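You operate a simulated robot arm through the tools that you are given. There is no shell and no other tool. Be economical: measure what you need, move in short steps, check, and stop when the job is done.

You are at the controls of a simulated robot arm. One attempt, no reset.

JOB
Put the M8 die from the corner bench on the back of the grey table and the M6 die in the grey cart bin. Push the top die drawer shut. Stack the 6 mm steel disc from the corner bench on top of the 2 mm steel disc. Take the yellow filter on the top of the gauge bench and put it away in the inside of the brown tray. Fetch the orange card and stand it on the top of the number two machine. Turn the number two outer roller knob to 0. Fetch the pink tag block and set it on top of the grey spool. Turn the number three inner roller knob to 0. Do these in any order. Set down upright: yellow filter, orange card.

The check looks at the end state, three seconds after you hand in, the way a careful person would. Anything else that was tipped, shoved, dropped, spilled or broken makes it a failure.

ROBOT AND FRAMES
A 6-joint arm with a fingered hand on a trunk, on a base that drives. Base frame: it is fixed to the floor where the robot stands at the start and does not move with it; the origin is under the middle of the robot, x ahead of it, y to its left, z up; the surface under the hand at the start is at about z = 0.85. Units: m, rad, N and s.
With the tool pointing down near the work surface it reaches from about 0.38 to 0.82 m from the robot's upright axis, wherever it stands. Its first joint turns from -2.897 to 2.897 rad. Places, roughly: back of the grey table (15x52 cm) [-1.78, -0.94, 0.72]; die [0.5, -0.25, 0.75]; grey cart bin (15x20x9 cm) [0.6, -0.6, 0.9]; grey spool (10x10x8 cm) [-8.6, 1.6, 1]; inside of the brown tray (24x13 cm) [-4.74, 5.98, 0.92]; number three inner roller knob [-8.7, 1.9, 0.8]; number two outer roller knob [-7.2, 2.1, 0.8]; orange card [-3.5, -0.75, 1]; pink tag block [-8.5, 2.5, 0.5]; steel disc [0.75, 0, 0.75]; top die drawer [-1.1, -0.5, 0.7]; top of the number two machine [-7.3, 1.7, 1]; yellow filter [-3, -0.75, 1]. Payload 4 kg.
Tool frame: the origin (TCP) lies between the finger pads and is the grasp point; the fingertips stand 0.02 m ahead of it; z points along the fingers, y is the line along which they close. Largest opening 0.14 m; the body of the gripper starts 0.054 m behind the TCP. The gripper is a hand of 3 fingers: y runs from the thumb to the fingers, the wrist lies at [0, 0, -0.215] in the tool frame, and closing takes about 1.5 s.
Orientation is that of the tool frame in the base frame, as a unit quaternion [x, y, z, w]. With the fingers straight down and closing along the base's y, the tool's x points along the base's -x, its y along +y and its z along -z.

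CONTROLS
- The arm moves only by the tool jog_arm. Its argument "deltas" is a list of rows, each a list of 6 numbers: the shift along the tool's x, y, z in m, then the turn, a rotation vector about the tool's x, y, z in rad. In form: [[x, y, z, rx, ry, rz], ...]. A call has 1 to 12 rows; each row shifts and turns the commanded pose from where the row before left it, along the tool's axes as they then stand. "fingers" is the gripper command, from -1 (shut) to 1 (fully open), values between in proportion, set as the call begins (left out, the last holds). A row lasts 0.2 s, in which the tool goes at most 0.05 m and 0.15 rad; a call with a longer step from one row to the next is refused whole, and so is a gripper value outside its range. Where a pose cannot be reached the arm comes as near as it can. A force on the tool above 40 N (or 10 N above the force at the start of the call, whichever is more), or a blocked arm, ends the call early, and 0.2 s more pass. The fingers move at their own pace (about 0.045 m/s each) and stop on an object; they squeeze with about 25 N. The grip force told is the motor's: it shows also when the fingers shut on nothing. Time passes only in rows, and 0.2 s behind the last, so rows that do not move let the fingers close. The reply holds the time, the measured pose of the TCP, the force on the tool along the base axes, the opening and the grip force, in the units named above and with some noise, with the torque about the TCP (base axes, N m) and any sound that the robot's microphone picked up.
- Cameras (640 x 400 px; columns grow to the right, rows downward): "scene" is now at [0.0568, 0.1605, 1.5313]; the picture's right is [-0.35, -0.94, 0.00], its down [-0.65, 0.24, -0.72] and it looks along [0.68, -0.25, -0.69] (base axes); focal length 259 px, centre (320, 200). "wrist" rides on the gripper at [0.074, -0.043, -0.079] in the tool frame; the picture's right is [0.50, 0.87, 0.00], its down [-0.59, 0.34, -0.73] and it looks along [-0.64, 0.37, 0.68] (tool axes); focal length 275 px, centre (320, 200). There is no depth. A picture from a camera that has moved, and an enlarged one, comes with that camera's place and axes in the base frame and with its lens.
- camera(camera): a new picture of that camera. No time passes.
- move_column(by): slides the trunk up (or, below 0, down) by that many m; the arm and the scene camera ride with it, the base frame stays. It gives what a move gives, with no picture.
- roll_base(legs): drives the robot by 1 to 6 legs, each [ahead, left, turn to the left] in m, m and rad, along the robot's own axes; the way and the turn of a leg run together, so that a leg with both is an arc; at most 1.5 m and 3.142 rad a leg. The arm and the cameras ride along, it lands a little off, and it stops where it bumps. It gives what a move gives.
- move_fingers(finger1, finger2, thumb_bend): sets how far each is bent, from 0 (flat) to 100 (curled in); at 30 the hand is open as for a grip, at 70 the pads meet at the TCP. One left out holds its place. A second passes; each finger stops where it meets its share of the squeeze, and holds until it gets a number again. A gripper value or a shape takes the hand back. It gives what a move gives, with no picture; readings hold the bend of each and the force on the fingers (four entries, about 0 where the hand has none), thumb and palm.
- preshape(shape): the hand has 3 fingers and takes this shape, open, in about a second: jaw (thumb against the fingers, like two jaws); tri (thumb and two fingers); tip (a fingertip pinch); poke (one finger out to press); point (the index stretched); flat (the hand flat); cup (the hand cupped); fist (a fist). The gripper value then closes the fingers along that shape, each until it touches; the sizes above hold for jaw. It gives what a move gives, with no picture.
- turn_head(pan, tilt): turns the head with the scene camera to pan (to the left, within 2.094 rad either way) and tilt (down, from -0.506 to 1.204), counted from straight ahead of the robot. It gives what a move gives.
- inspect(camera, box): a new picture of the part [left, top, right, bottom] of that camera's present view, enlarged. No time passes.
- hand_in(): hands the job in; it is judged then, once.

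Work in short steps. Places have to be worked out from the pictures, the camera data and where the tool is seen: move nearer, look again, correct. Check each grasp and each placing, and mend what went wrong. You have 217 turns and 198 pictures in all, those below and enlarged ones among them. Open the gripper and draw the arm clear of the work before you hand the job in, unless the task says otherwise; then end with one line.

The tools are called after ">>>" as a command line: name --pt "numbers of a row" for each row, then --argument value for the rest, lists and objects as JSON in quotes. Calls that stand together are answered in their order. jog_arm: Moves the arm, as the interface text tells. Its arguments: {"type":"object","properties":{"deltas":{"type":"array"},"fingers":{"type":"number"}},"required":["deltas"]} The other tools are called the same way: move_column (by) slides the trunk up or down; preshape (shape) gives the hand a shape; move_fingers (finger1, finger2, thumb_bend) moves the fingers one by one; roll_base (legs) drives the base; turn_head (pan, tilt) turns the head that bears the scene camera; camera (camera) takes a picture; inspect (camera, box) takes an enlarged picture of a part of a camera's view; hand_in () hands the job in.

At the start:

```text
time_s: 0.0
ee_pos: [0.4823, -0.0723, 1.1603]
tool_rot: [0.0, 1.0, 0.0, 0.0]
contact_force: [-0.9, 0.4, -0.4]
wrist_torque: [0.03, -0.01, -0.01]
width: 0.1399
grasp_force: 0.0
shape: jaw
bend: [30.0, 30.0, 30.0]
finger forces: [0.0, 0.1, 0.0, 0.0, 0.0, 0.1]
trunk travel left (down, up): [-0.125, 0.465]
robot x, y, heading: [0.0009, 0.0009, -0.003]
head pan, tilt: [-0.353, 0.766]
```

scene: 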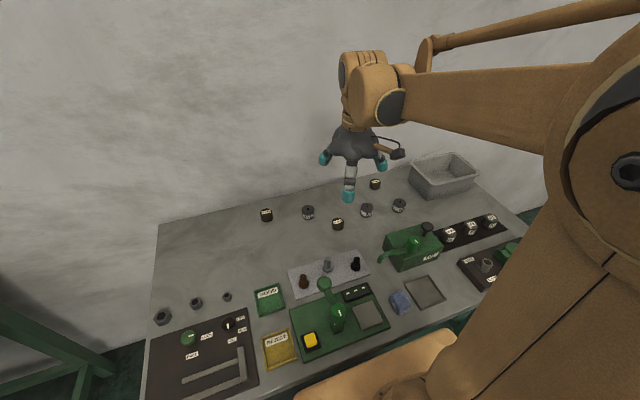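
wrist: 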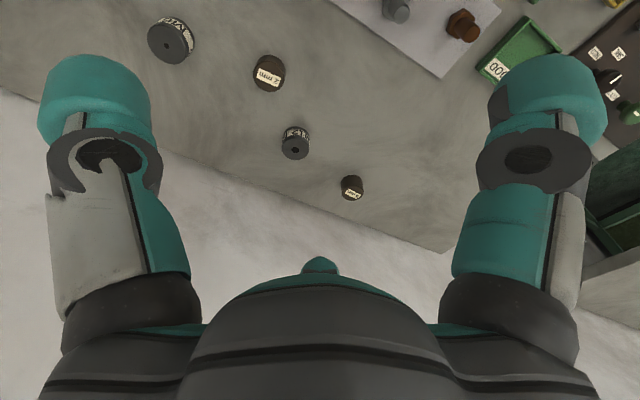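

The bench shows several small round pieces with labels. I enlarge the parts to read the labels.

>>> inspect --camera "scene" --box '[240, 160, 420, 272]'

>>> inspect --camera "scene" --box '[370, 150, 530, 250]'

>>> inspect --camera "wrist" --box '[130, 0, 450, 200]'

```text
3.56 times, centred on (330, 216) of scene
camera zoom: at [0.0568, 0.1605, 1.5313], right [-0.35, -0.94, 0.0], down [-0.65, 0.24, -0.72], along [0.68, -0.25, -0.69], focal length 920 px, centre (284, 143)
```

zoom: 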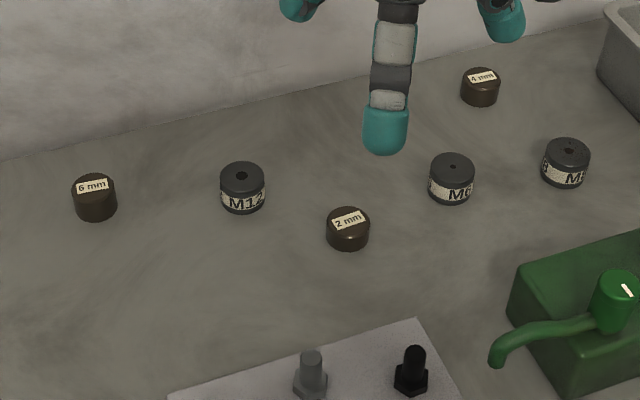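

```text
4.00 times, centred on (450, 200) of scene
camera zoom: at [0.0568, 0.1605, 1.5313], right [-0.35, -0.94, 0.0], down [-0.65, 0.24, -0.72], along [0.68, -0.25, -0.69], focal length 1034 px, centre (-200, 200)
```

zoom: 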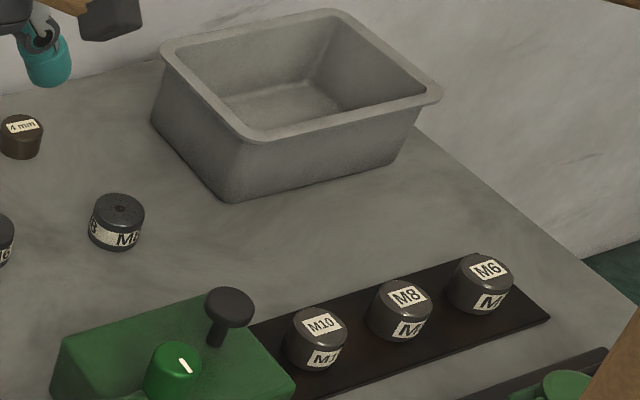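

```text
2.00 times, centred on (290, 100) of wrist
camera zoom: at [0.4063, -0.1152, 1.2402], right [-0.5, 0.87, 0.0], down [0.59, 0.34, 0.73], along [0.64, 0.37, -0.68], focal length 551 px, centre (380, 400)
```

zoom: 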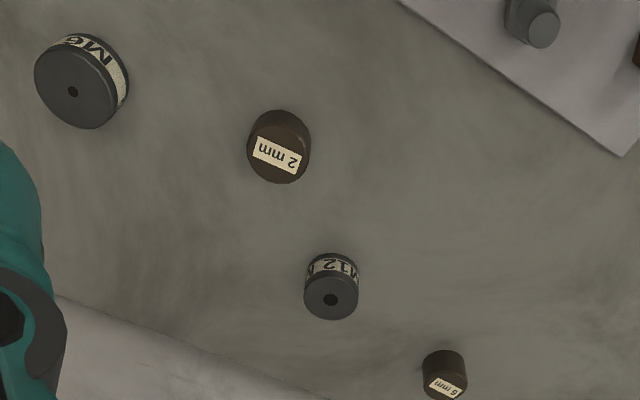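

Both views agree on a surface at z≈0.85: 6 mm disc ≈(0.70,0.12), 2 mm ≈(0.576,-0.094), M6 die ≈(0.60,-0.218), and a die that may be M8 ≈(0.58,-0.338). I go above the 6 mm disc first.

>>> jog_arm --pt "-0.0275 0.0244 0.02 0 0 0" --pt "-0.0275 0.0244 0.02 0 0 0" --pt "-0.0275 0.0244 0.02 0 0 0" --pt "-0.0275 0.0244 0.02 0 0 0" --pt "-0.0275 0.0244 0.02 0 0 0" --pt "-0.0275 0.0244 0.02 0 0 0" --pt "-0.0275 0.0244 0.02 0 0 0" --pt "-0.0275 0.0244 0.02 0 0 0" --pt "0 0 0 0 0 0" --fingers 0.3

>>> camera --camera "wrist"

>>> camera --camera "scene"

```text
time_s: 2.0
ee_pos: [0.7021, 0.1221, 1.0016]
tool_rot: [0.0, 1.0, 0.0, -0.001]
contact_force: [-0.1, -0.7, 1.6]
wrist_torque: [-0.04, 0.01, -0.03]
width: 0.0915
grasp_force: 0.1
shape: jaw
bend: [28.0, 28.0, 27.0]
finger forces: [0.1, 0.0, 0.0, 0.1, 0.0, 0.0]
trunk travel left (down, up): [-0.125, 0.465]
robot x, y, heading: [-0.0028, 0.0014, -0.005]
head pan, tilt: [-0.353, 0.766]
```

```text
192 pictures are left
camera wrist: at [0.6265, 0.0807, 1.0798], right [-0.5, 0.87, 0.0], down [0.59, 0.34, 0.73], along [0.64, 0.37, -0.68], focal length 275 px, centre (320, 200)
```

wrist: 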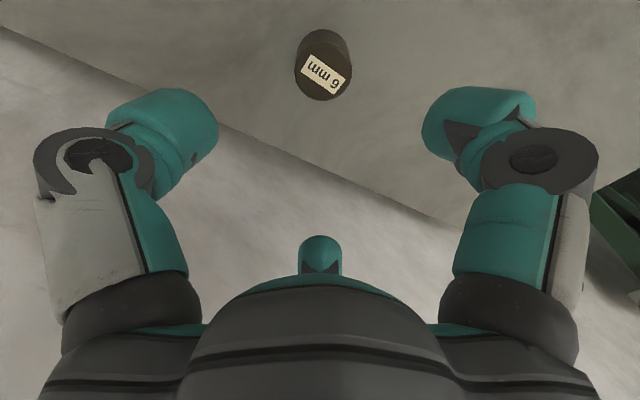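

```text
191 pictures are left
camera scene: at [0.0567, 0.1605, 1.5313], right [-0.35, -0.94, 0.0], down [-0.65, 0.24, -0.72], along [0.68, -0.25, -0.69], focal length 259 px, centre (320, 200)
```

scene: 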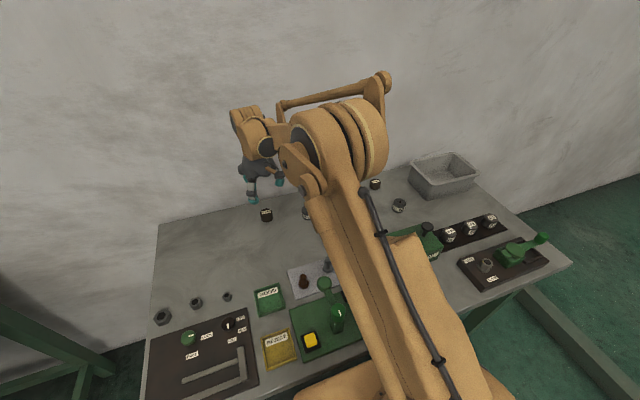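

The disc is right where expected (≈0.700,0.125). I go down to TCP z≈0.873 and close.

>>> jog_arm --pt "0.0005 0.001 0.03 0 0 0" --pt "0.0005 0.001 0.03 0 0 0" --pt "0 0.001 0.03 0 0 0" --pt "0 0 0.02 0 0 0" --pt "0 0 0.018 0 0 0" --pt "0 0 0 0 0 0"

>>> jog_arm --pt "0 0 0 0 0 0" --pt "0 0 0 0 0 0" --pt "0 0 0 0 0 0" --pt "0 0 0 0 0 0" --pt "0 0 0 0 0 0" --pt "0 0 0 0 0 0" --pt "0 0 0 0 0 0" --pt "0 0 0 0 0 0" --fingers -1

>>> camera --camera "wrist"

```text
time_s: 3.4
ee_pos: [0.7012, 0.1247, 0.8716]
tool_rot: [0.0, 1.0, -0.001, 0.001]
contact_force: [0.8, 0.2, -0.9]
wrist_torque: [0.01, -0.02, -0.01]
width: 0.0914
grasp_force: 0.0
shape: jaw
bend: [28.0, 28.0, 27.0]
finger forces: [0.1, 0.1, 0.0, 0.0, 0.0, 0.1]
trunk travel left (down, up): [-0.125, 0.465]
robot x, y, heading: [0.0002, 0.0016, 0.001]
head pan, tilt: [-0.353, 0.766]
```

```text
time_s: 5.2
ee_pos: [0.702, 0.1243, 0.873]
tool_rot: [0.0, 1.0, 0.001, -0.001]
contact_force: [-0.2, -0.4, -0.7]
wrist_torque: [0.03, 0.03, -0.03]
width: 0.0364
grasp_force: 25.3
shape: jaw
bend: [45.0, 47.0, 45.0]
finger forces: [21.7, 21.0, 0.0, 0.1, 21.8, 0.0]
trunk travel left (down, up): [-0.125, 0.465]
robot x, y, heading: [-0.0013, 0.0035, -0.004]
head pan, tilt: [-0.353, 0.766]
```

```text
190 pictures are left
camera wrist: at [0.6257, 0.0822, 0.9517], right [-0.5, 0.87, 0.0], down [0.59, 0.34, 0.73], along [0.64, 0.37, -0.68], focal length 275 px, centre (320, 200)
```

wrist: 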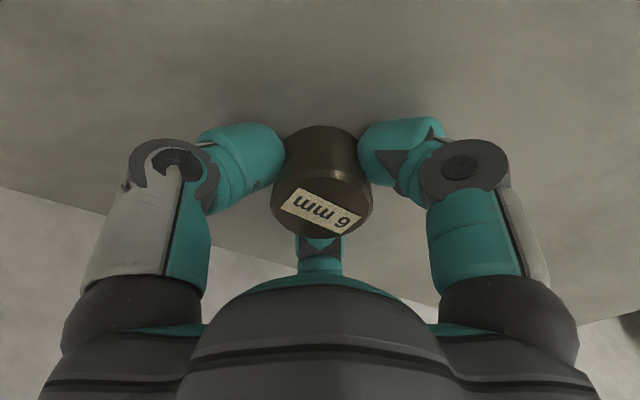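

The disc is held, its top at about 0.874 (height ≈ 24 mm). I lift and carry it above the 2 mm disc.

>>> jog_arm --pt "0 0 -0.03 0 0 0" --pt "0 0 -0.04 0 0 0" --pt "0 0 -0.04 0 0 0" --pt "0.021 -0.0363 0 0 0 0" --pt "0.021 -0.0363 0 0 0 0" --pt "0.021 -0.0363 0 0 0 0" --pt "0.021 -0.0363 0 0 0 0" --pt "0.021 -0.0363 0 0 0 0" --pt "0.021 -0.0363 0 0 0 0" --pt "0 0 0 0 0 0"

>>> camera --camera "wrist"

>>> camera --camera "scene"

```text
time_s: 7.4
ee_pos: [0.5743, -0.093, 0.9827]
tool_rot: [0.0, 1.0, 0.0, 0.0]
contact_force: [0.0, 0.2, -2.6]
wrist_torque: [-0.02, -0.02, 0.03]
width: 0.0361
grasp_force: 25.5
shape: jaw
bend: [45.0, 47.0, 45.0]
finger forces: [21.8, 21.4, 0.0, 0.0, 21.8, 0.0]
trunk travel left (down, up): [-0.125, 0.465]
robot x, y, heading: [0.0017, 0.0033, 0.001]
head pan, tilt: [-0.353, 0.766]
```

```text
189 pictures are left
camera wrist: at [0.499, -0.1356, 1.0624], right [-0.5, 0.87, 0.0], down [0.59, 0.34, 0.73], along [0.64, 0.37, -0.68], focal length 275 px, centre (320, 200)
```

wrist: 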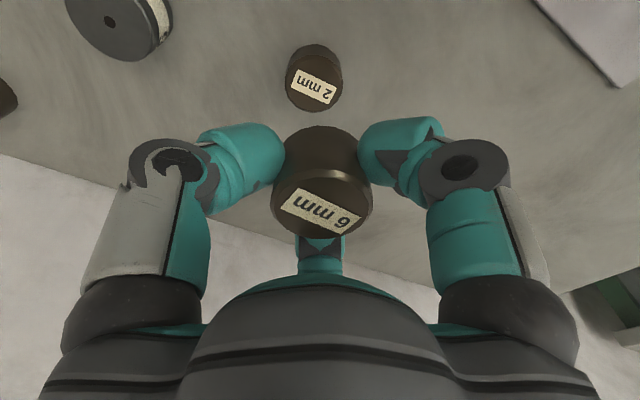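

```text
188 pictures are left
camera scene: at [0.0573, 0.1606, 1.5313], right [-0.34, -0.94, 0.0], down [-0.65, 0.24, -0.72], along [0.68, -0.25, -0.69], focal length 259 px, centre (320, 200)
```

scene: 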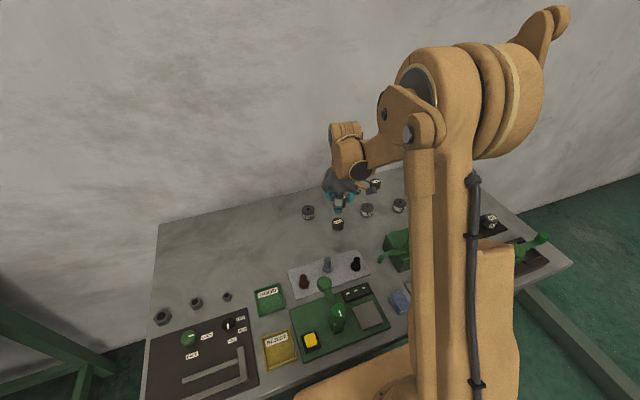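

2 mm disc is at about (0.577,-0.096); the held disc sits within ~1.5 mm of TCP. I shift 3 mm and lower to just touching.

>>> jog_arm --pt "-0.0027 -0.003 0.02 0 0 0" --pt "0 0 0.03 0 0 0" --pt "0 0 0.02 0 0 0" --pt "0 0 0.01 0 0 0" --pt "0 0 0 0 0 0"

>>> inspect --camera "wrist" --box '[200, 60, 440, 260]'

```text
time_s: 8.6
ee_pos: [0.577, -0.0961, 0.901]
tool_rot: [-0.001, 1.0, 0.0, 0.0]
contact_force: [0.2, -0.3, -2.1]
wrist_torque: [0.02, 0.0, 0.01]
width: 0.0361
grasp_force: 25.3
shape: jaw
bend: [45.0, 47.0, 45.0]
finger forces: [21.7, 21.4, 0.1, 0.0, 21.7, 0.0]
trunk travel left (down, up): [-0.125, 0.465]
robot x, y, heading: [0.0012, -0.0002, -0.002]
head pan, tilt: [-0.353, 0.766]
```

```text
2.00 times, centred on (320, 160) of wrist
camera zoom: at [0.5024, -0.1379, 0.9819], right [-0.5, 0.87, 0.0], down [0.59, 0.34, 0.73], along [0.64, 0.37, -0.68], focal length 551 px, centre (320, 280)
```

zoom: 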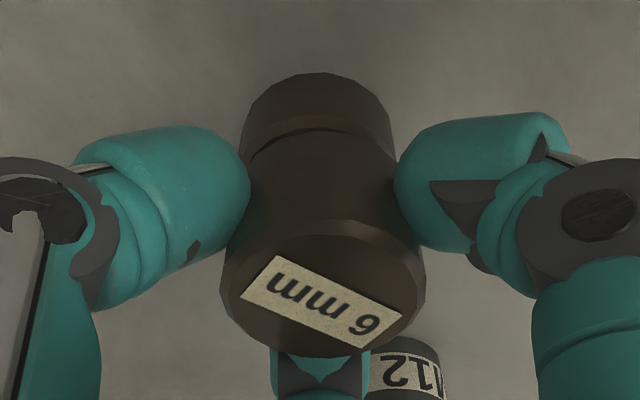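

Alignment looks right with a small gap. I lower gently by 4 mm to touch.

>>> jog_arm --pt "0 0 0.002 0 0 0" --pt "0 0 0.002 0 0 0" --pt "0 0 0 0 0 0"

>>> inspect --camera "wrist" --box '[200, 60, 440, 260]'

```text
time_s: 9.4
ee_pos: [0.5782, -0.0953, 0.8986]
tool_rot: [0.0, 1.0, 0.0, 0.0]
contact_force: [-0.3, -0.4, -2.9]
wrist_torque: [-0.06, -0.02, 0.0]
width: 0.0364
grasp_force: 25.1
shape: jaw
bend: [45.0, 47.0, 45.0]
finger forces: [21.9, 21.4, 0.0, 0.1, 21.7, 0.1]
trunk travel left (down, up): [-0.125, 0.465]
robot x, y, heading: [0.0006, 0.003, -0.002]
head pan, tilt: [-0.353, 0.766]
```

```text
2.00 times, centred on (320, 160) of wrist
camera zoom: at [0.5024, -0.1377, 0.978], right [-0.5, 0.87, 0.0], down [0.59, 0.34, 0.73], along [0.64, 0.37, -0.68], focal length 551 px, centre (320, 280)
```

zoom: 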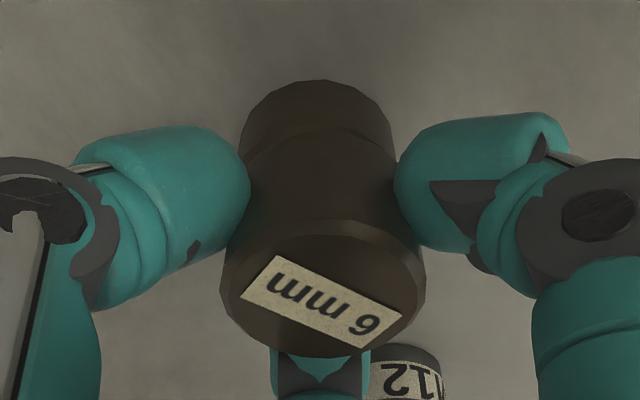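

No contact force yet, so I go down in 1.5 mm steps.

>>> jog_arm --pt "0 0 0.0015 0 0 0" --pt "0 0 0.0015 0 0 0" --pt "0 0 0 0 0 0"

```text
time_s: 10.2
ee_pos: [0.5773, -0.0948, 0.896]
tool_rot: [-0.001, 1.0, 0.0, 0.0]
contact_force: [0.2, 0.8, -2.5]
wrist_torque: [0.0, 0.02, 0.0]
width: 0.0362
grasp_force: 24.8
shape: jaw
bend: [45.0, 47.0, 45.0]
finger forces: [21.9, 21.4, 0.0, 0.1, 21.8, 0.1]
trunk travel left (down, up): [-0.125, 0.465]
robot x, y, heading: [0.0037, -0.0006, 0.002]
head pan, tilt: [-0.353, 0.766]
```

>>> jog_arm --pt "0 0 0.0015 0 0 0" --pt "0 0 0.0015 0 0 0" --pt "0 0 0 0 0 0"

>>> inspect --camera "wrist" --box '[200, 60, 440, 260]'

```text
time_s: 11.0
ee_pos: [0.5787, -0.0955, 0.894]
tool_rot: [0.001, 1.0, 0.001, 0.0]
contact_force: [1.2, -0.7, 7.0]
wrist_torque: [0.02, -0.04, -0.02]
width: 0.0363
grasp_force: 24.9
shape: jaw
bend: [45.0, 47.0, 45.0]
finger forces: [22.5, 23.5, 0.1, 0.1, 23.3, 0.1]
trunk travel left (down, up): [-0.125, 0.465]
robot x, y, heading: [0.0022, 0.0023, -0.004]
head pan, tilt: [-0.353, 0.766]
```

```text
2.00 times, centred on (320, 160) of wrist
camera zoom: at [0.5021, -0.138, 0.9726], right [-0.5, 0.87, 0.0], down [0.59, 0.34, 0.73], along [0.64, 0.37, -0.68], focal length 551 px, centre (320, 280)
```

zoom: 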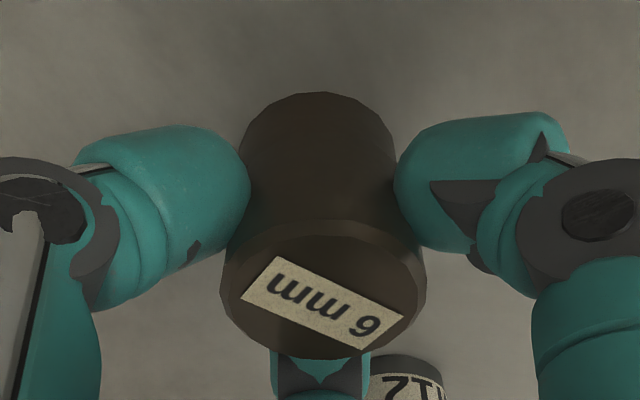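

Contact: the discs are touching and aligned (+9 N). I open to a moderate width and lift.

>>> jog_arm --pt "0 0 0 0 0 0" --pt "0 0 0 0 0 0" --pt "0 0 0 0 0 0" --pt "0 0 0 0 0 0" --pt "0 0 0 0 0 0" --fingers 0.2

>>> jog_arm --pt "0 0 -0.02 0 0 0" --pt "0 0 -0.04 0 0 0" --pt "0 0 -0.04 0 0 0" --pt "0 0 0 0 0 0"

>>> inspect --camera "wrist" --box '[0, 0, 440, 260]'

```text
time_s: 12.2
ee_pos: [0.5773, -0.0953, 0.8937]
tool_rot: [0.0, 1.0, 0.0, 0.0]
contact_force: [-0.2, -0.6, 0.4]
wrist_torque: [0.0, 0.0, 0.0]
width: 0.0833
grasp_force: 0.0
shape: jaw
bend: [30.0, 30.0, 29.0]
finger forces: [0.0, 0.1, 0.1, 0.0, 0.0, 0.0]
trunk travel left (down, up): [-0.125, 0.465]
robot x, y, heading: [0.001, -0.0025, -0.004]
head pan, tilt: [-0.353, 0.766]
```

```text
time_s: 13.2
ee_pos: [0.5779, -0.0951, 0.9938]
tool_rot: [0.0, 1.0, 0.0, 0.0]
contact_force: [-0.3, -0.3, 0.0]
wrist_torque: [0.0, -0.02, -0.01]
width: 0.0834
grasp_force: 0.1
shape: jaw
bend: [30.0, 30.0, 29.0]
finger forces: [0.0, 0.0, 0.0, 0.0, 0.0, 0.1]
trunk travel left (down, up): [-0.125, 0.465]
robot x, y, heading: [0.0033, 0.0009, 0.001]
head pan, tilt: [-0.353, 0.766]
```

```text
1.45 times, centred on (220, 130) of wrist
camera zoom: at [0.5022, -0.1375, 1.0728], right [-0.5, 0.87, 0.0], down [0.59, 0.34, 0.73], along [0.64, 0.37, -0.68], focal length 400 px, centre (466, 302)
```

zoom: 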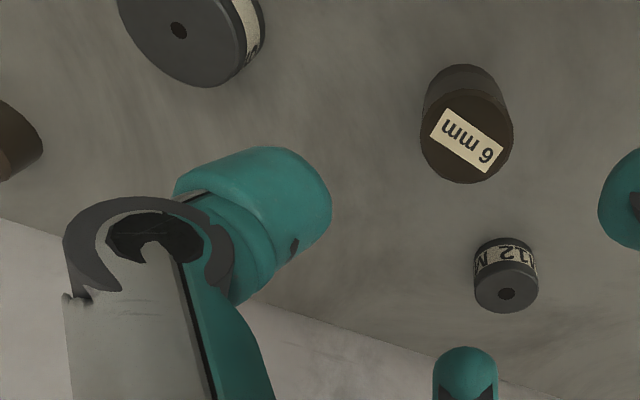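

The stack stands true. Next the M6 die: I move above (0.599,-0.217).

>>> jog_arm --pt "-0.007 -0.0405 0 0 0 0" --pt "-0.007 -0.0405 0 0 0 0" --pt "-0.007 -0.0405 0 0 0 0" --pt "0 0 0 0 0 0"

>>> camera --camera "wrist"

```text
time_s: 14.2
ee_pos: [0.5988, -0.2171, 0.9935]
tool_rot: [0.0, 1.0, 0.0, 0.0]
contact_force: [0.6, 0.1, 0.7]
wrist_torque: [-0.01, 0.03, 0.01]
width: 0.0836
grasp_force: 0.1
shape: jaw
bend: [30.0, 30.0, 29.0]
finger forces: [0.0, 0.0, 0.0, 0.1, 0.0, 0.1]
trunk travel left (down, up): [-0.125, 0.465]
robot x, y, heading: [-0.0022, -0.0006, 0.003]
head pan, tilt: [-0.353, 0.766]
```

```text
183 pictures are left
camera wrist: at [0.5229, -0.2596, 1.073], right [-0.5, 0.87, 0.0], down [0.59, 0.34, 0.73], along [0.64, 0.37, -0.68], focal length 275 px, centre (320, 200)
```

wrist: 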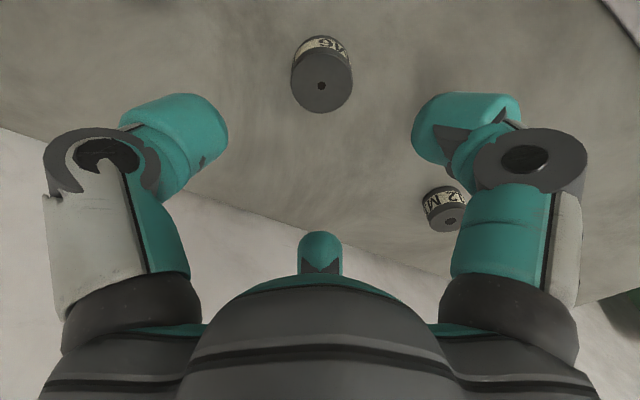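

M6 die at ≈(0.598,-0.215). I descend and grip.

>>> jog_arm --pt "0 0.002 0.03 0 0 0" --pt "0 0 0.03 0 0 0" --pt "0 0 0.03 0 0 0" --pt "0 0 0.02 0 0 0" --pt "0 0 0.009 0 0 0" --pt "0 0 0 0 0 0"

>>> jog_arm --pt "0 0 0 0 0 0" --pt "0 0 0 0 0 0" --pt "0 0 0 0 0 0" --pt "0 0 0 0 0 0" --pt "0 0 0 0 0 0" --pt "0 0 0 0 0 0" --pt "0 0 0 0 0 0" --pt "0 0 -0.02 0 0 0" --pt "0 0 -0.04 0 0 0" --pt "0 0 -0.04 0 0 0" --pt "0 0 -0.04 0 0 0" --pt "0 0 -0.04 0 0 0" --fingers -1

>>> camera --camera "wrist"

>>> camera --camera "scene"

```text
time_s: 15.6
ee_pos: [0.5989, -0.2153, 0.8734]
tool_rot: [0.0, 1.0, 0.0, 0.0]
contact_force: [-0.2, 0.4, 0.3]
wrist_torque: [0.0, 0.01, 0.0]
width: 0.0834
grasp_force: 0.1
shape: jaw
bend: [30.0, 30.0, 29.0]
finger forces: [0.0, 0.0, 0.1, 0.0, 0.0, 0.0]
trunk travel left (down, up): [-0.125, 0.465]
robot x, y, heading: [-0.0019, -0.0003, -0.002]
head pan, tilt: [-0.353, 0.766]
```

```text
time_s: 18.2
ee_pos: [0.5981, -0.214, 1.0543]
tool_rot: [0.0, 1.0, 0.0, 0.0]
contact_force: [-0.7, 0.1, -3.1]
wrist_torque: [0.03, -0.01, 0.02]
width: 0.0382
grasp_force: 25.6
shape: jaw
bend: [45.0, 45.0, 44.0]
finger forces: [21.4, 21.8, 0.0, 0.0, 21.9, 0.0]
trunk travel left (down, up): [-0.125, 0.465]
robot x, y, heading: [-0.0041, 0.0003, -0.001]
head pan, tilt: [-0.353, 0.766]
```

```text
182 pictures are left
camera wrist: at [0.5227, -0.2569, 1.1329], right [-0.5, 0.87, 0.0], down [0.59, 0.34, 0.73], along [0.64, 0.37, -0.68], focal length 275 px, centre (320, 200)
```

wrist: 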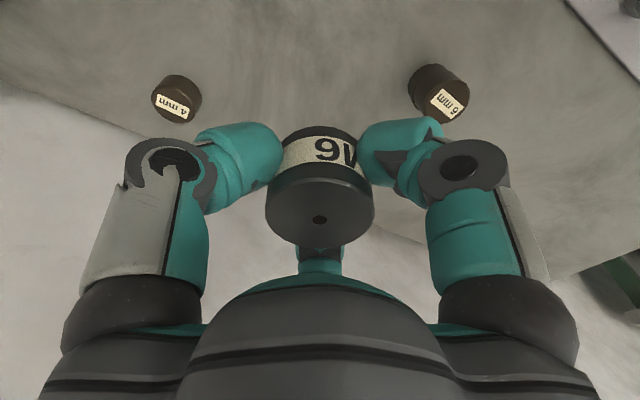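

```text
181 pictures are left
camera scene: at [0.0568, 0.1605, 1.5313], right [-0.35, -0.94, 0.0], down [-0.65, 0.24, -0.72], along [0.68, -0.25, -0.69], focal length 259 px, centre (320, 200)
```

scene: 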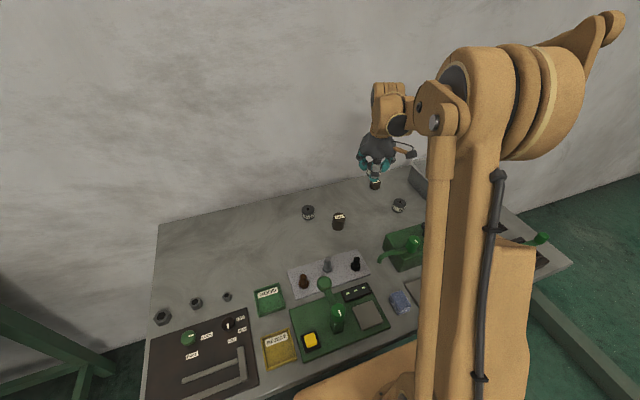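

The M6 die is held. The bin centre works out to ≈(0.638,-0.562) with rim ≈0.94; I move over it at safe height and look.

>>> jog_arm --pt "-0.004 -0.041 0 0 0 0" --pt "-0.004 -0.041 0 0 0 0" --pt "-0.004 -0.041 0 0 0 0" --pt "-0.004 -0.041 0 0 0 0" --pt "-0.004 -0.041 0 0 0 0" --pt "-0.004 -0.041 0 0 0 0" --pt "-0.004 -0.041 0 0 0 0" --pt "-0.004 -0.041 0 0 0 0" --pt "0 0 0 0 0 0"

>>> camera --camera "wrist"

>>> camera --camera "scene"

```text
time_s: 20.2
ee_pos: [0.6131, -0.524, 1.0463]
tool_rot: [0.0, 1.0, 0.0, -0.001]
contact_force: [0.6, 0.4, -4.3]
wrist_torque: [-0.01, 0.02, -0.01]
width: 0.0381
grasp_force: 25.5
shape: jaw
bend: [45.0, 45.0, 44.0]
finger forces: [21.0, 22.2, 0.1, 0.0, 22.4, 0.0]
out of reach, approached as far as the arm can: row 8
trunk travel left (down, up): [-0.125, 0.465]
robot x, y, heading: [0.0, -0.0003, 0.0]
head pan, tilt: [-0.353, 0.766]
```

```text
180 pictures are left
camera wrist: at [0.5372, -0.5665, 1.1256], right [-0.5, 0.87, 0.0], down [0.59, 0.34, 0.73], along [0.64, 0.37, -0.68], focal length 275 px, centre (320, 200)
```

wrist: 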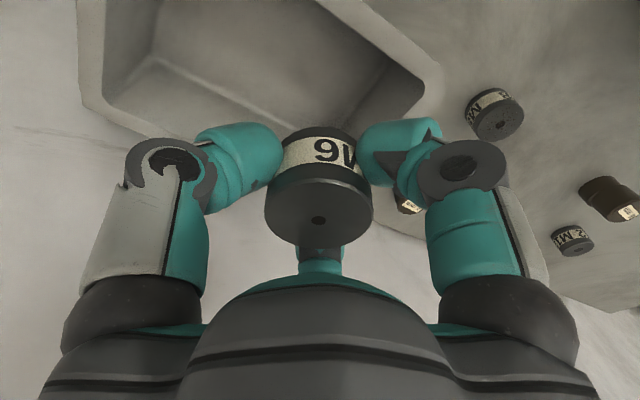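

```text
179 pictures are left
camera scene: at [0.0581, 0.1597, 1.5313], right [-0.34, -0.94, 0.0], down [-0.65, 0.24, -0.72], along [0.68, -0.25, -0.69], focal length 259 px, centre (320, 200)
```

scene: 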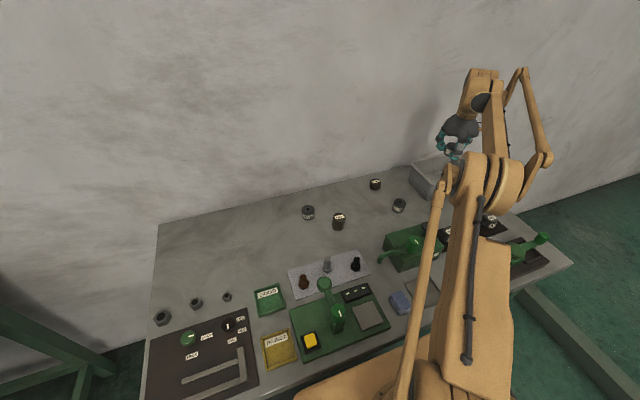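

The arm is at its reach limit; I slide the base 0.10 m to the right along the bench.

>>> roll_base --legs '[[0, -0.1, 0]]'

>>> camera --camera "scene"

```text
time_s: 21.3
ee_pos: [0.6128, -0.6245, 1.0467]
tool_rot: [0.0, 1.0, 0.001, 0.0]
contact_force: [1.0, -1.0, -4.3]
wrist_torque: [0.01, 0.01, -0.03]
width: 0.0379
grasp_force: 25.0
shape: jaw
bend: [45.0, 45.0, 44.0]
finger forces: [21.1, 22.2, 0.0, 0.1, 22.6, 0.1]
trunk travel left (down, up): [-0.125, 0.465]
robot x, y, heading: [-0.0025, -0.1023, 0.003]
head pan, tilt: [-0.353, 0.766]
```

```text
178 pictures are left
camera scene: at [0.0575, 0.0588, 1.5315], right [-0.34, -0.94, 0.0], down [-0.65, 0.24, -0.72], along [0.68, -0.25, -0.69], focal length 259 px, centre (320, 200)
```

scene: 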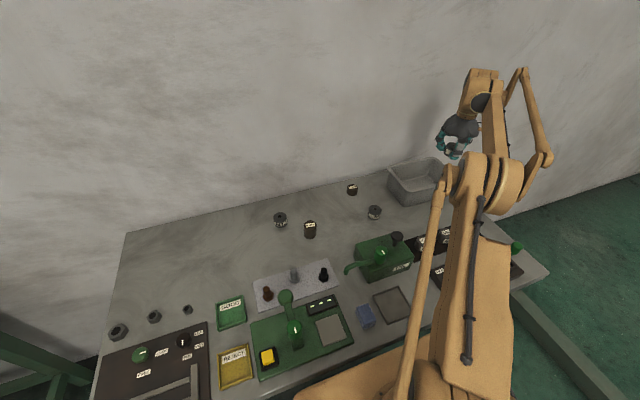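

Now within reach; I move to (0.636,-0.562) and start descending, then check.

>>> jog_arm --pt "-0.0115 0.031 0 0 0 0" --pt "-0.0115 0.031 0 0 0 0" --pt "0 0 0.03 0 0 0" --pt "0 0 0.03 0 0 0" --pt "0 0 0 0 0 0"

>>> camera --camera "wrist"

```text
time_s: 22.5
ee_pos: [0.635, -0.561, 0.9879]
tool_rot: [0.0, 1.0, 0.001, -0.001]
contact_force: [0.4, 0.2, -3.4]
wrist_torque: [0.01, 0.01, 0.02]
width: 0.038
grasp_force: 25.5
shape: jaw
bend: [45.0, 45.0, 44.0]
finger forces: [20.9, 22.3, 0.0, 0.1, 22.5, 0.1]
trunk travel left (down, up): [-0.125, 0.465]
robot x, y, heading: [-0.0023, -0.0965, -0.002]
head pan, tilt: [-0.353, 0.766]
```

```text
177 pictures are left
camera wrist: at [0.5602, -0.6037, 1.0665], right [-0.5, 0.87, 0.0], down [0.59, 0.34, 0.73], along [0.64, 0.37, -0.68], focal length 275 px, centre (320, 200)
```

wrist: 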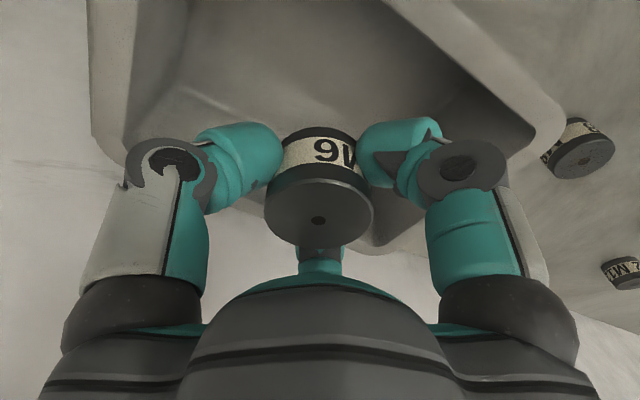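

The bin geometry fits (far corner where predicted). I lower into the bin in small steps.

>>> jog_arm --pt "-0.001 0 0.03 0 0 0" --pt "0 0 0.03 0 0 0" --pt "0 0 0.02 0 0 0" --pt "0 0 0.01 0 0 0" --pt "0 0 0.005 0 0 0" --pt "0 0 0 0 0 0"

>>> camera --camera "wrist"

```text
time_s: 23.9
ee_pos: [0.6359, -0.5607, 0.8931]
tool_rot: [0.0, 1.0, 0.001, 0.0]
contact_force: [-0.8, 1.1, -3.2]
wrist_torque: [0.02, 0.01, 0.05]
width: 0.0382
grasp_force: 24.7
shape: jaw
bend: [45.0, 45.0, 44.0]
finger forces: [20.8, 22.4, 0.1, 0.1, 22.6, 0.0]
trunk travel left (down, up): [-0.125, 0.465]
robot x, y, heading: [-0.0012, -0.0994, 0.001]
head pan, tilt: [-0.353, 0.766]
```

```text
176 pictures are left
camera wrist: at [0.5609, -0.6037, 0.9708], right [-0.5, 0.87, 0.0], down [0.59, 0.34, 0.73], along [0.64, 0.37, -0.68], focal length 275 px, centre (320, 200)
```

wrist: 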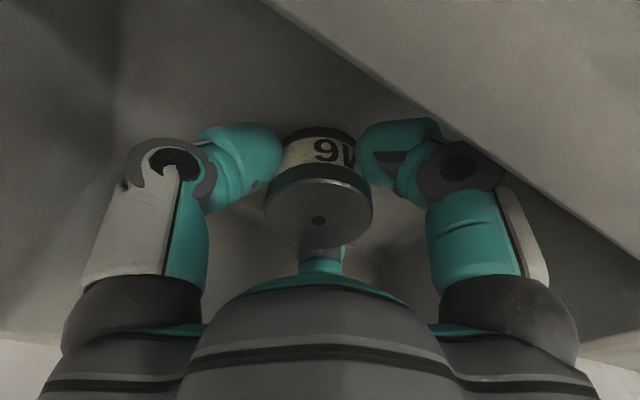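

Inside the bin without contact. I lower a few more mm looking for contact.

>>> jog_arm --pt "0 0 0.003 0 0 0" --pt "0 0 0.003 0 0 0" --pt "0 0 0.002 0 0 0" --pt "0 0 0 0 0 0"

```text
time_s: 24.9
ee_pos: [0.6352, -0.5609, 0.8838]
tool_rot: [0.001, 1.0, -0.001, 0.0]
contact_force: [-0.3, -0.7, -4.2]
wrist_torque: [0.0, 0.0, 0.02]
width: 0.038
grasp_force: 25.2
shape: jaw
bend: [45.0, 45.0, 44.0]
finger forces: [20.8, 22.3, 0.0, 0.0, 22.6, 0.0]
trunk travel left (down, up): [-0.125, 0.465]
robot x, y, heading: [-0.0017, -0.1007, -0.001]
head pan, tilt: [-0.353, 0.766]
```

>>> jog_arm --pt "0 0 0.002 0 0 0" --pt "0 0 0.002 0 0 0" --pt "0 0 0 0 0 0"

```text
time_s: 25.7
ee_pos: [0.6363, -0.5611, 0.879]
tool_rot: [0.0, 1.0, 0.0, 0.0]
contact_force: [-0.3, -0.1, -2.6]
wrist_torque: [-0.01, 0.01, 0.0]
width: 0.0382
grasp_force: 24.9
shape: jaw
bend: [45.0, 45.0, 44.0]
finger forces: [20.9, 22.3, 0.1, 0.0, 22.7, 0.1]
trunk travel left (down, up): [-0.125, 0.465]
robot x, y, heading: [-0.0011, -0.0998, -0.001]
head pan, tilt: [-0.353, 0.766]
```

The die must be within a few mm of the floor; I open moderately and rise.

>>> jog_arm --pt "0 0 0.001 0 0 0" --pt "0 0 0 0 0 0" --pt "0 0 0 0 0 0" --pt "0 0 0 0 0 0" --fingers -0.1

>>> jog_arm --pt "0 0 -0.03 0 0 0" --pt "0 0 -0.04 0 0 0" --pt "0 0 -0.05 0 0 0" --pt "0 0 -0.05 0 0 0" --pt "0 0 0 0 0 0"

>>> camera --camera "wrist"

```text
time_s: 26.7
ee_pos: [0.6359, -0.5603, 0.8789]
tool_rot: [0.0, 1.0, 0.0, 0.0]
contact_force: [1.5, -0.3, 0.5]
wrist_torque: [0.06, 0.08, -0.03]
width: 0.0625
grasp_force: 0.2
shape: jaw
bend: [37.0, 36.0, 35.0]
finger forces: [1.8, 0.1, 0.1, 0.0, 0.1, 0.0]
trunk travel left (down, up): [-0.125, 0.465]
robot x, y, heading: [0.0022, -0.0977, -0.004]
head pan, tilt: [-0.353, 0.766]
```

```text
time_s: 27.9
ee_pos: [0.6364, -0.5607, 1.0494]
tool_rot: [0.0, 1.0, 0.0, 0.001]
contact_force: [-0.7, 0.8, 0.0]
wrist_torque: [0.01, -0.01, 0.0]
width: 0.0624
grasp_force: 0.1
shape: jaw
bend: [36.0, 36.0, 35.0]
finger forces: [0.1, 0.0, 0.0, 0.0, 0.0, 0.0]
trunk travel left (down, up): [-0.125, 0.465]
robot x, y, heading: [-0.0035, -0.0986, -0.001]
head pan, tilt: [-0.353, 0.766]
```

```text
175 pictures are left
camera wrist: at [0.5609, -0.603, 1.1289], right [-0.5, 0.87, 0.0], down [0.59, 0.34, 0.73], along [0.64, 0.37, -0.68], focal length 275 px, centre (320, 200)
```

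wrist: 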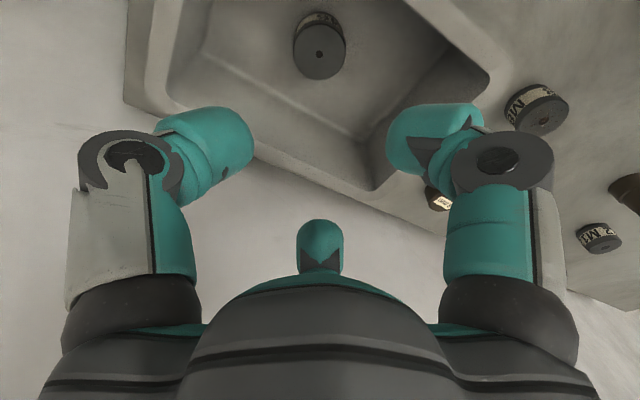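

The M6 die stands in the bin. Now to the candidate M8 die at ≈(0.58,-0.338).

>>> jog_arm --pt "0.011 0.045 0 0 0 0" --pt "0.011 0.045 0 0 0 0" --pt "0.011 0.045 0 0 0 0" --pt "0.011 0.045 0 0 0 0" --pt "0.011 0.045 0 0 0 0" --pt "0 0 0.04 0 0 0" --pt "0 0 0 0 0 0" --fingers 0.2

>>> inspect --camera "wrist" --box '[220, 0, 460, 150]'

>>> inspect --camera "scene" --box '[330, 160, 490, 260]'

```text
time_s: 29.5
ee_pos: [0.581, -0.3358, 1.0094]
tool_rot: [0.0, 1.0, 0.0, 0.0]
contact_force: [0.3, 0.4, 0.5]
wrist_torque: [-0.03, 0.0, 0.01]
width: 0.0837
grasp_force: 0.1
shape: jaw
bend: [30.0, 30.0, 29.0]
finger forces: [0.1, 0.0, 0.0, 0.0, 0.0, 0.0]
trunk travel left (down, up): [-0.125, 0.465]
robot x, y, heading: [-0.0015, -0.1, -0.002]
head pan, tilt: [-0.353, 0.766]
```

```text
2.67 times, centred on (340, 75) of wrist
camera zoom: at [0.5056, -0.3786, 1.088], right [-0.5, 0.87, 0.0], down [0.59, 0.34, 0.73], along [0.64, 0.37, -0.68], focal length 734 px, centre (267, 533)
```

zoom: 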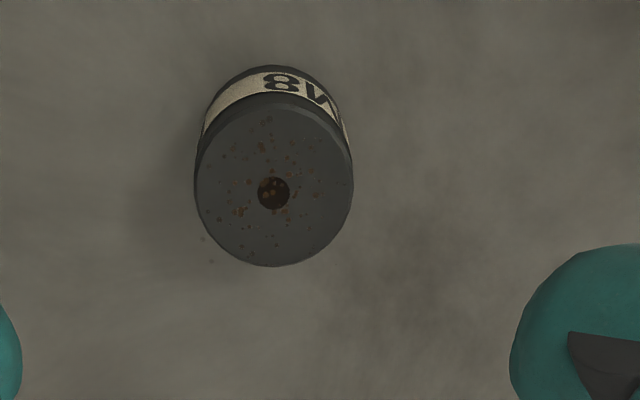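

```text
4.00 times, centred on (410, 210) of scene
camera zoom: at [0.0567, 0.061, 1.5313], right [-0.34, -0.94, 0.0], down [-0.65, 0.24, -0.72], along [0.68, -0.25, -0.69], focal length 1034 px, centre (-40, 160)
```

zoom: 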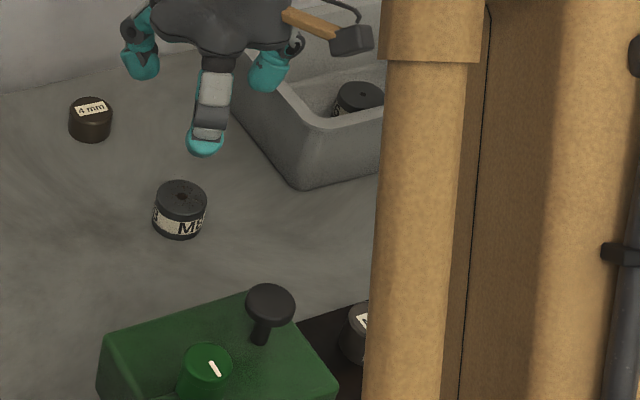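

It is the M8 die (slightly rust-speckled), at ≈(0.578,-0.335). I descend, grip and lift.

>>> jog_arm --pt "0.002 0 0.04 0 0 0" --pt "0 0 0.04 0 0 0" --pt "0 0 0.03 0 0 0" --pt "0 0 0.02 0 0 0" --pt "0 0 0.006 0 0 0" --pt "0 0 0 0 0 0"

>>> jog_arm --pt "0 0 0 0 0 0" --pt "0 0 0 0 0 0" --pt "0 0 0 0 0 0" --pt "0 0 0 0 0 0" --pt "0 0 0 0 0 0" --pt "0 0 0 0 0 0" --pt "0 0 0 0 0 0" --pt "0 0 -0.02 0 0 0" --pt "0 0 -0.04 0 0 0" --pt "0 0 -0.04 0 0 0" --pt "0 0 -0.04 0 0 0" --pt "0 0 -0.04 0 0 0" --fingers -1

>>> camera --camera "wrist"

```text
time_s: 30.9
ee_pos: [0.5792, -0.3368, 0.8742]
tool_rot: [0.0, 1.0, 0.0, 0.0]
contact_force: [-0.7, 0.7, -1.1]
wrist_torque: [0.02, 0.01, -0.01]
width: 0.0835
grasp_force: 0.0
shape: jaw
bend: [30.0, 30.0, 29.0]
finger forces: [0.0, 0.1, 0.1, 0.0, 0.2, 0.1]
trunk travel left (down, up): [-0.125, 0.465]
robot x, y, heading: [-0.0033, -0.0967, -0.002]
head pan, tilt: [-0.353, 0.766]
```

```text
time_s: 33.5
ee_pos: [0.5789, -0.334, 1.0529]
tool_rot: [0.0, 1.0, -0.001, 0.0]
contact_force: [0.0, 0.3, -3.6]
wrist_torque: [-0.03, 0.03, -0.05]
width: 0.0378
grasp_force: 25.3
shape: jaw
bend: [45.0, 45.0, 45.0]
finger forces: [21.6, 21.4, 0.1, 0.0, 21.5, 0.1]
trunk travel left (down, up): [-0.125, 0.465]
robot x, y, heading: [-0.0006, -0.1025, 0.001]
head pan, tilt: [-0.353, 0.766]
```

```text
172 pictures are left
camera wrist: at [0.5029, -0.3777, 1.132], right [-0.5, 0.87, 0.0], down [0.59, 0.34, 0.73], along [0.64, 0.37, -0.68], focal length 275 px, centre (320, 200)
```

wrist: 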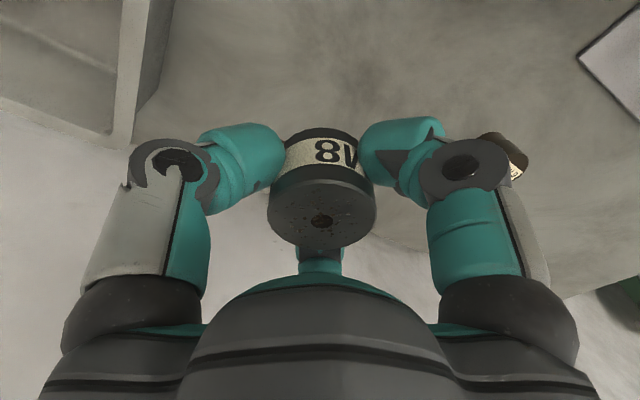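

M8 is held. I draw the arm in and up, and look around with the head (right, then behind).

>>> jog_arm --pt "0.02 0.03 -0.03 0 0 0" --pt "0.02 0.03 -0.03 0 0 0" --pt "0.02 0.03 -0.03 0 0 0" --pt "0.02 0.03 -0.03 0 0 0" --pt "0.02 0.03 0 0 0 0" --pt "0.02 0.03 0 0 0 0" --pt "0.02 0.03 0 0 0 0" --pt "0 0 0 0 0 0"

>>> turn_head --pan -2.0 --tilt 0.35

>>> camera --camera "scene"

>>> turn_head --pan 2.0 --tilt 0.35

>>> camera --camera "scene"

```text
time_s: 35.3
ee_pos: [0.4388, -0.1268, 1.1727]
tool_rot: [0.0, 1.0, 0.001, 0.0]
contact_force: [0.2, -0.6, -3.9]
wrist_torque: [-0.02, -0.03, -0.03]
width: 0.0375
grasp_force: 24.6
shape: jaw
bend: [45.0, 45.0, 45.0]
finger forces: [21.7, 21.7, 0.1, 0.1, 21.5, 0.0]
trunk travel left (down, up): [-0.125, 0.465]
robot x, y, heading: [-0.003, -0.103, -0.005]
head pan, tilt: [-0.353, 0.766]
```

```text
time_s: 37.0
ee_pos: [0.4368, -0.1254, 1.1724]
tool_rot: [0.0, 1.0, -0.001, -0.001]
contact_force: [-1.0, -1.0, -4.0]
wrist_torque: [-0.01, 0.0, 0.02]
width: 0.0376
grasp_force: 24.9
shape: jaw
bend: [45.0, 45.0, 45.0]
finger forces: [21.7, 21.6, 0.0, 0.1, 21.5, 0.0]
trunk travel left (down, up): [-0.125, 0.465]
robot x, y, heading: [-0.0007, -0.0979, 0.001]
head pan, tilt: [-2.0, 0.351]
```

```text
171 pictures are left
camera scene: at [-0.0588, 0.0046, 1.5682], right [-0.91, 0.42, 0.0], down [0.14, 0.31, -0.94], along [-0.39, -0.85, -0.34], focal length 259 px, centre (320, 200)
```

scene: 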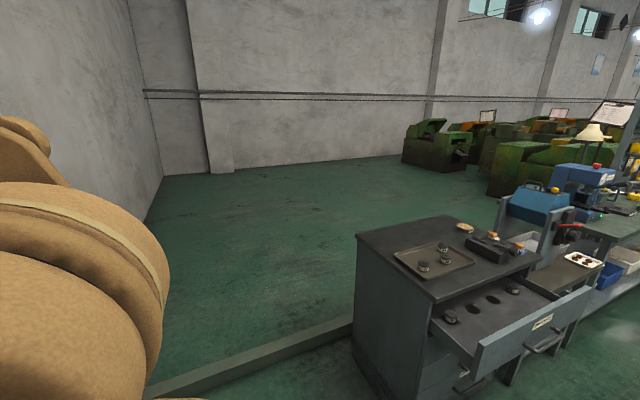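

```text
time_s: 40.3
ee_pos: [0.4377, -0.1246, 1.174]
tool_rot: [0.0, 1.0, 0.0, 0.0]
contact_force: [-0.6, 0.2, -3.5]
wrist_torque: [-0.04, 0.02, -0.01]
width: 0.0376
grasp_force: 24.4
shape: jaw
bend: [45.0, 45.0, 45.0]
finger forces: [21.7, 21.6, 0.0, 0.0, 21.5, 0.0]
trunk travel left (down, up): [-0.125, 0.465]
robot x, y, heading: [0.0008, -0.0997, -0.002]
head pan, tilt: [2.0, 0.351]
```

```text
170 pictures are left
camera scene: at [-0.0589, 0.174, 1.5682], right [0.91, 0.42, 0.0], down [0.14, -0.31, -0.94], along [-0.39, 0.85, -0.34], focal length 259 px, centre (320, 200)
```

scene: 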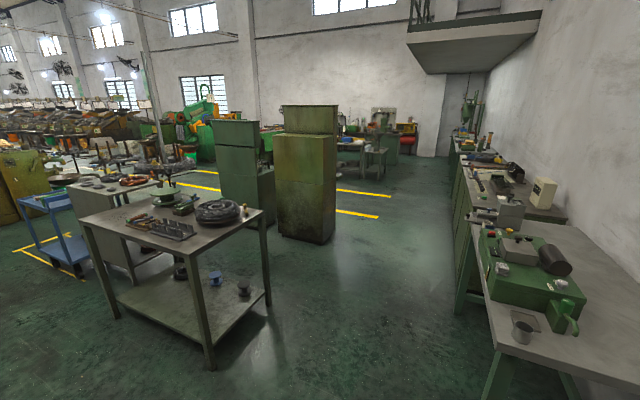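

The aisle runs along −x: open drawer cabinet spans about x −0.81…−1.5 with its front at y≈−0.4, the grey table lies beyond it; a green table is at y>0.95. I back along y≈0.25 to x≈−1.75 and turn to face the tables.

>>> roll_base --legs '[[-0.5, 0.35, 0], [-1.25, 0, 0], [0, 0, -1.571]]'

>>> turn_head --pan 0 --tilt 0.6

>>> camera --camera "scene"

```text
time_s: 53.5
ee_pos: [-1.7902, -0.1826, 1.1732]
tool_rot: [0.71, 0.704, 0.0, 0.0]
contact_force: [-0.1, -0.1, -2.9]
wrist_torque: [-0.04, 0.0, 0.0]
width: 0.0375
grasp_force: 24.8
shape: jaw
bend: [45.0, 45.0, 45.0]
finger forces: [21.3, 21.5, 0.0, 0.0, 21.3, 0.1]
trunk travel left (down, up): [-0.125, 0.465]
robot x, y, heading: [-1.7599, 0.2549, -1.577]
head pan, tilt: [2.0, 0.351]
```

```text
time_s: 55.5
ee_pos: [-1.7891, -0.1821, 1.1727]
tool_rot: [0.71, 0.704, 0.0, -0.001]
contact_force: [-0.4, -0.9, -4.2]
wrist_torque: [0.01, 0.01, -0.01]
width: 0.0374
grasp_force: 25.1
shape: jaw
bend: [45.0, 45.0, 45.0]
finger forces: [21.2, 21.5, 0.1, 0.0, 21.2, 0.0]
trunk travel left (down, up): [-0.125, 0.465]
robot x, y, heading: [-1.7572, 0.2561, -1.582]
head pan, tilt: [0.0, 0.6]
```

```text
169 pictures are left
camera scene: at [-1.5701, 0.1834, 1.5454], right [-1.0, 0.01, 0.0], down [0.0, 0.57, -0.82], along [-0.01, -0.82, -0.57], focal length 259 px, centre (320, 200)
```

scene: 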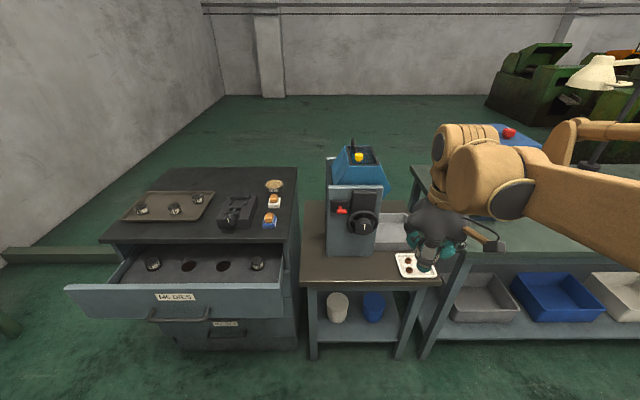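

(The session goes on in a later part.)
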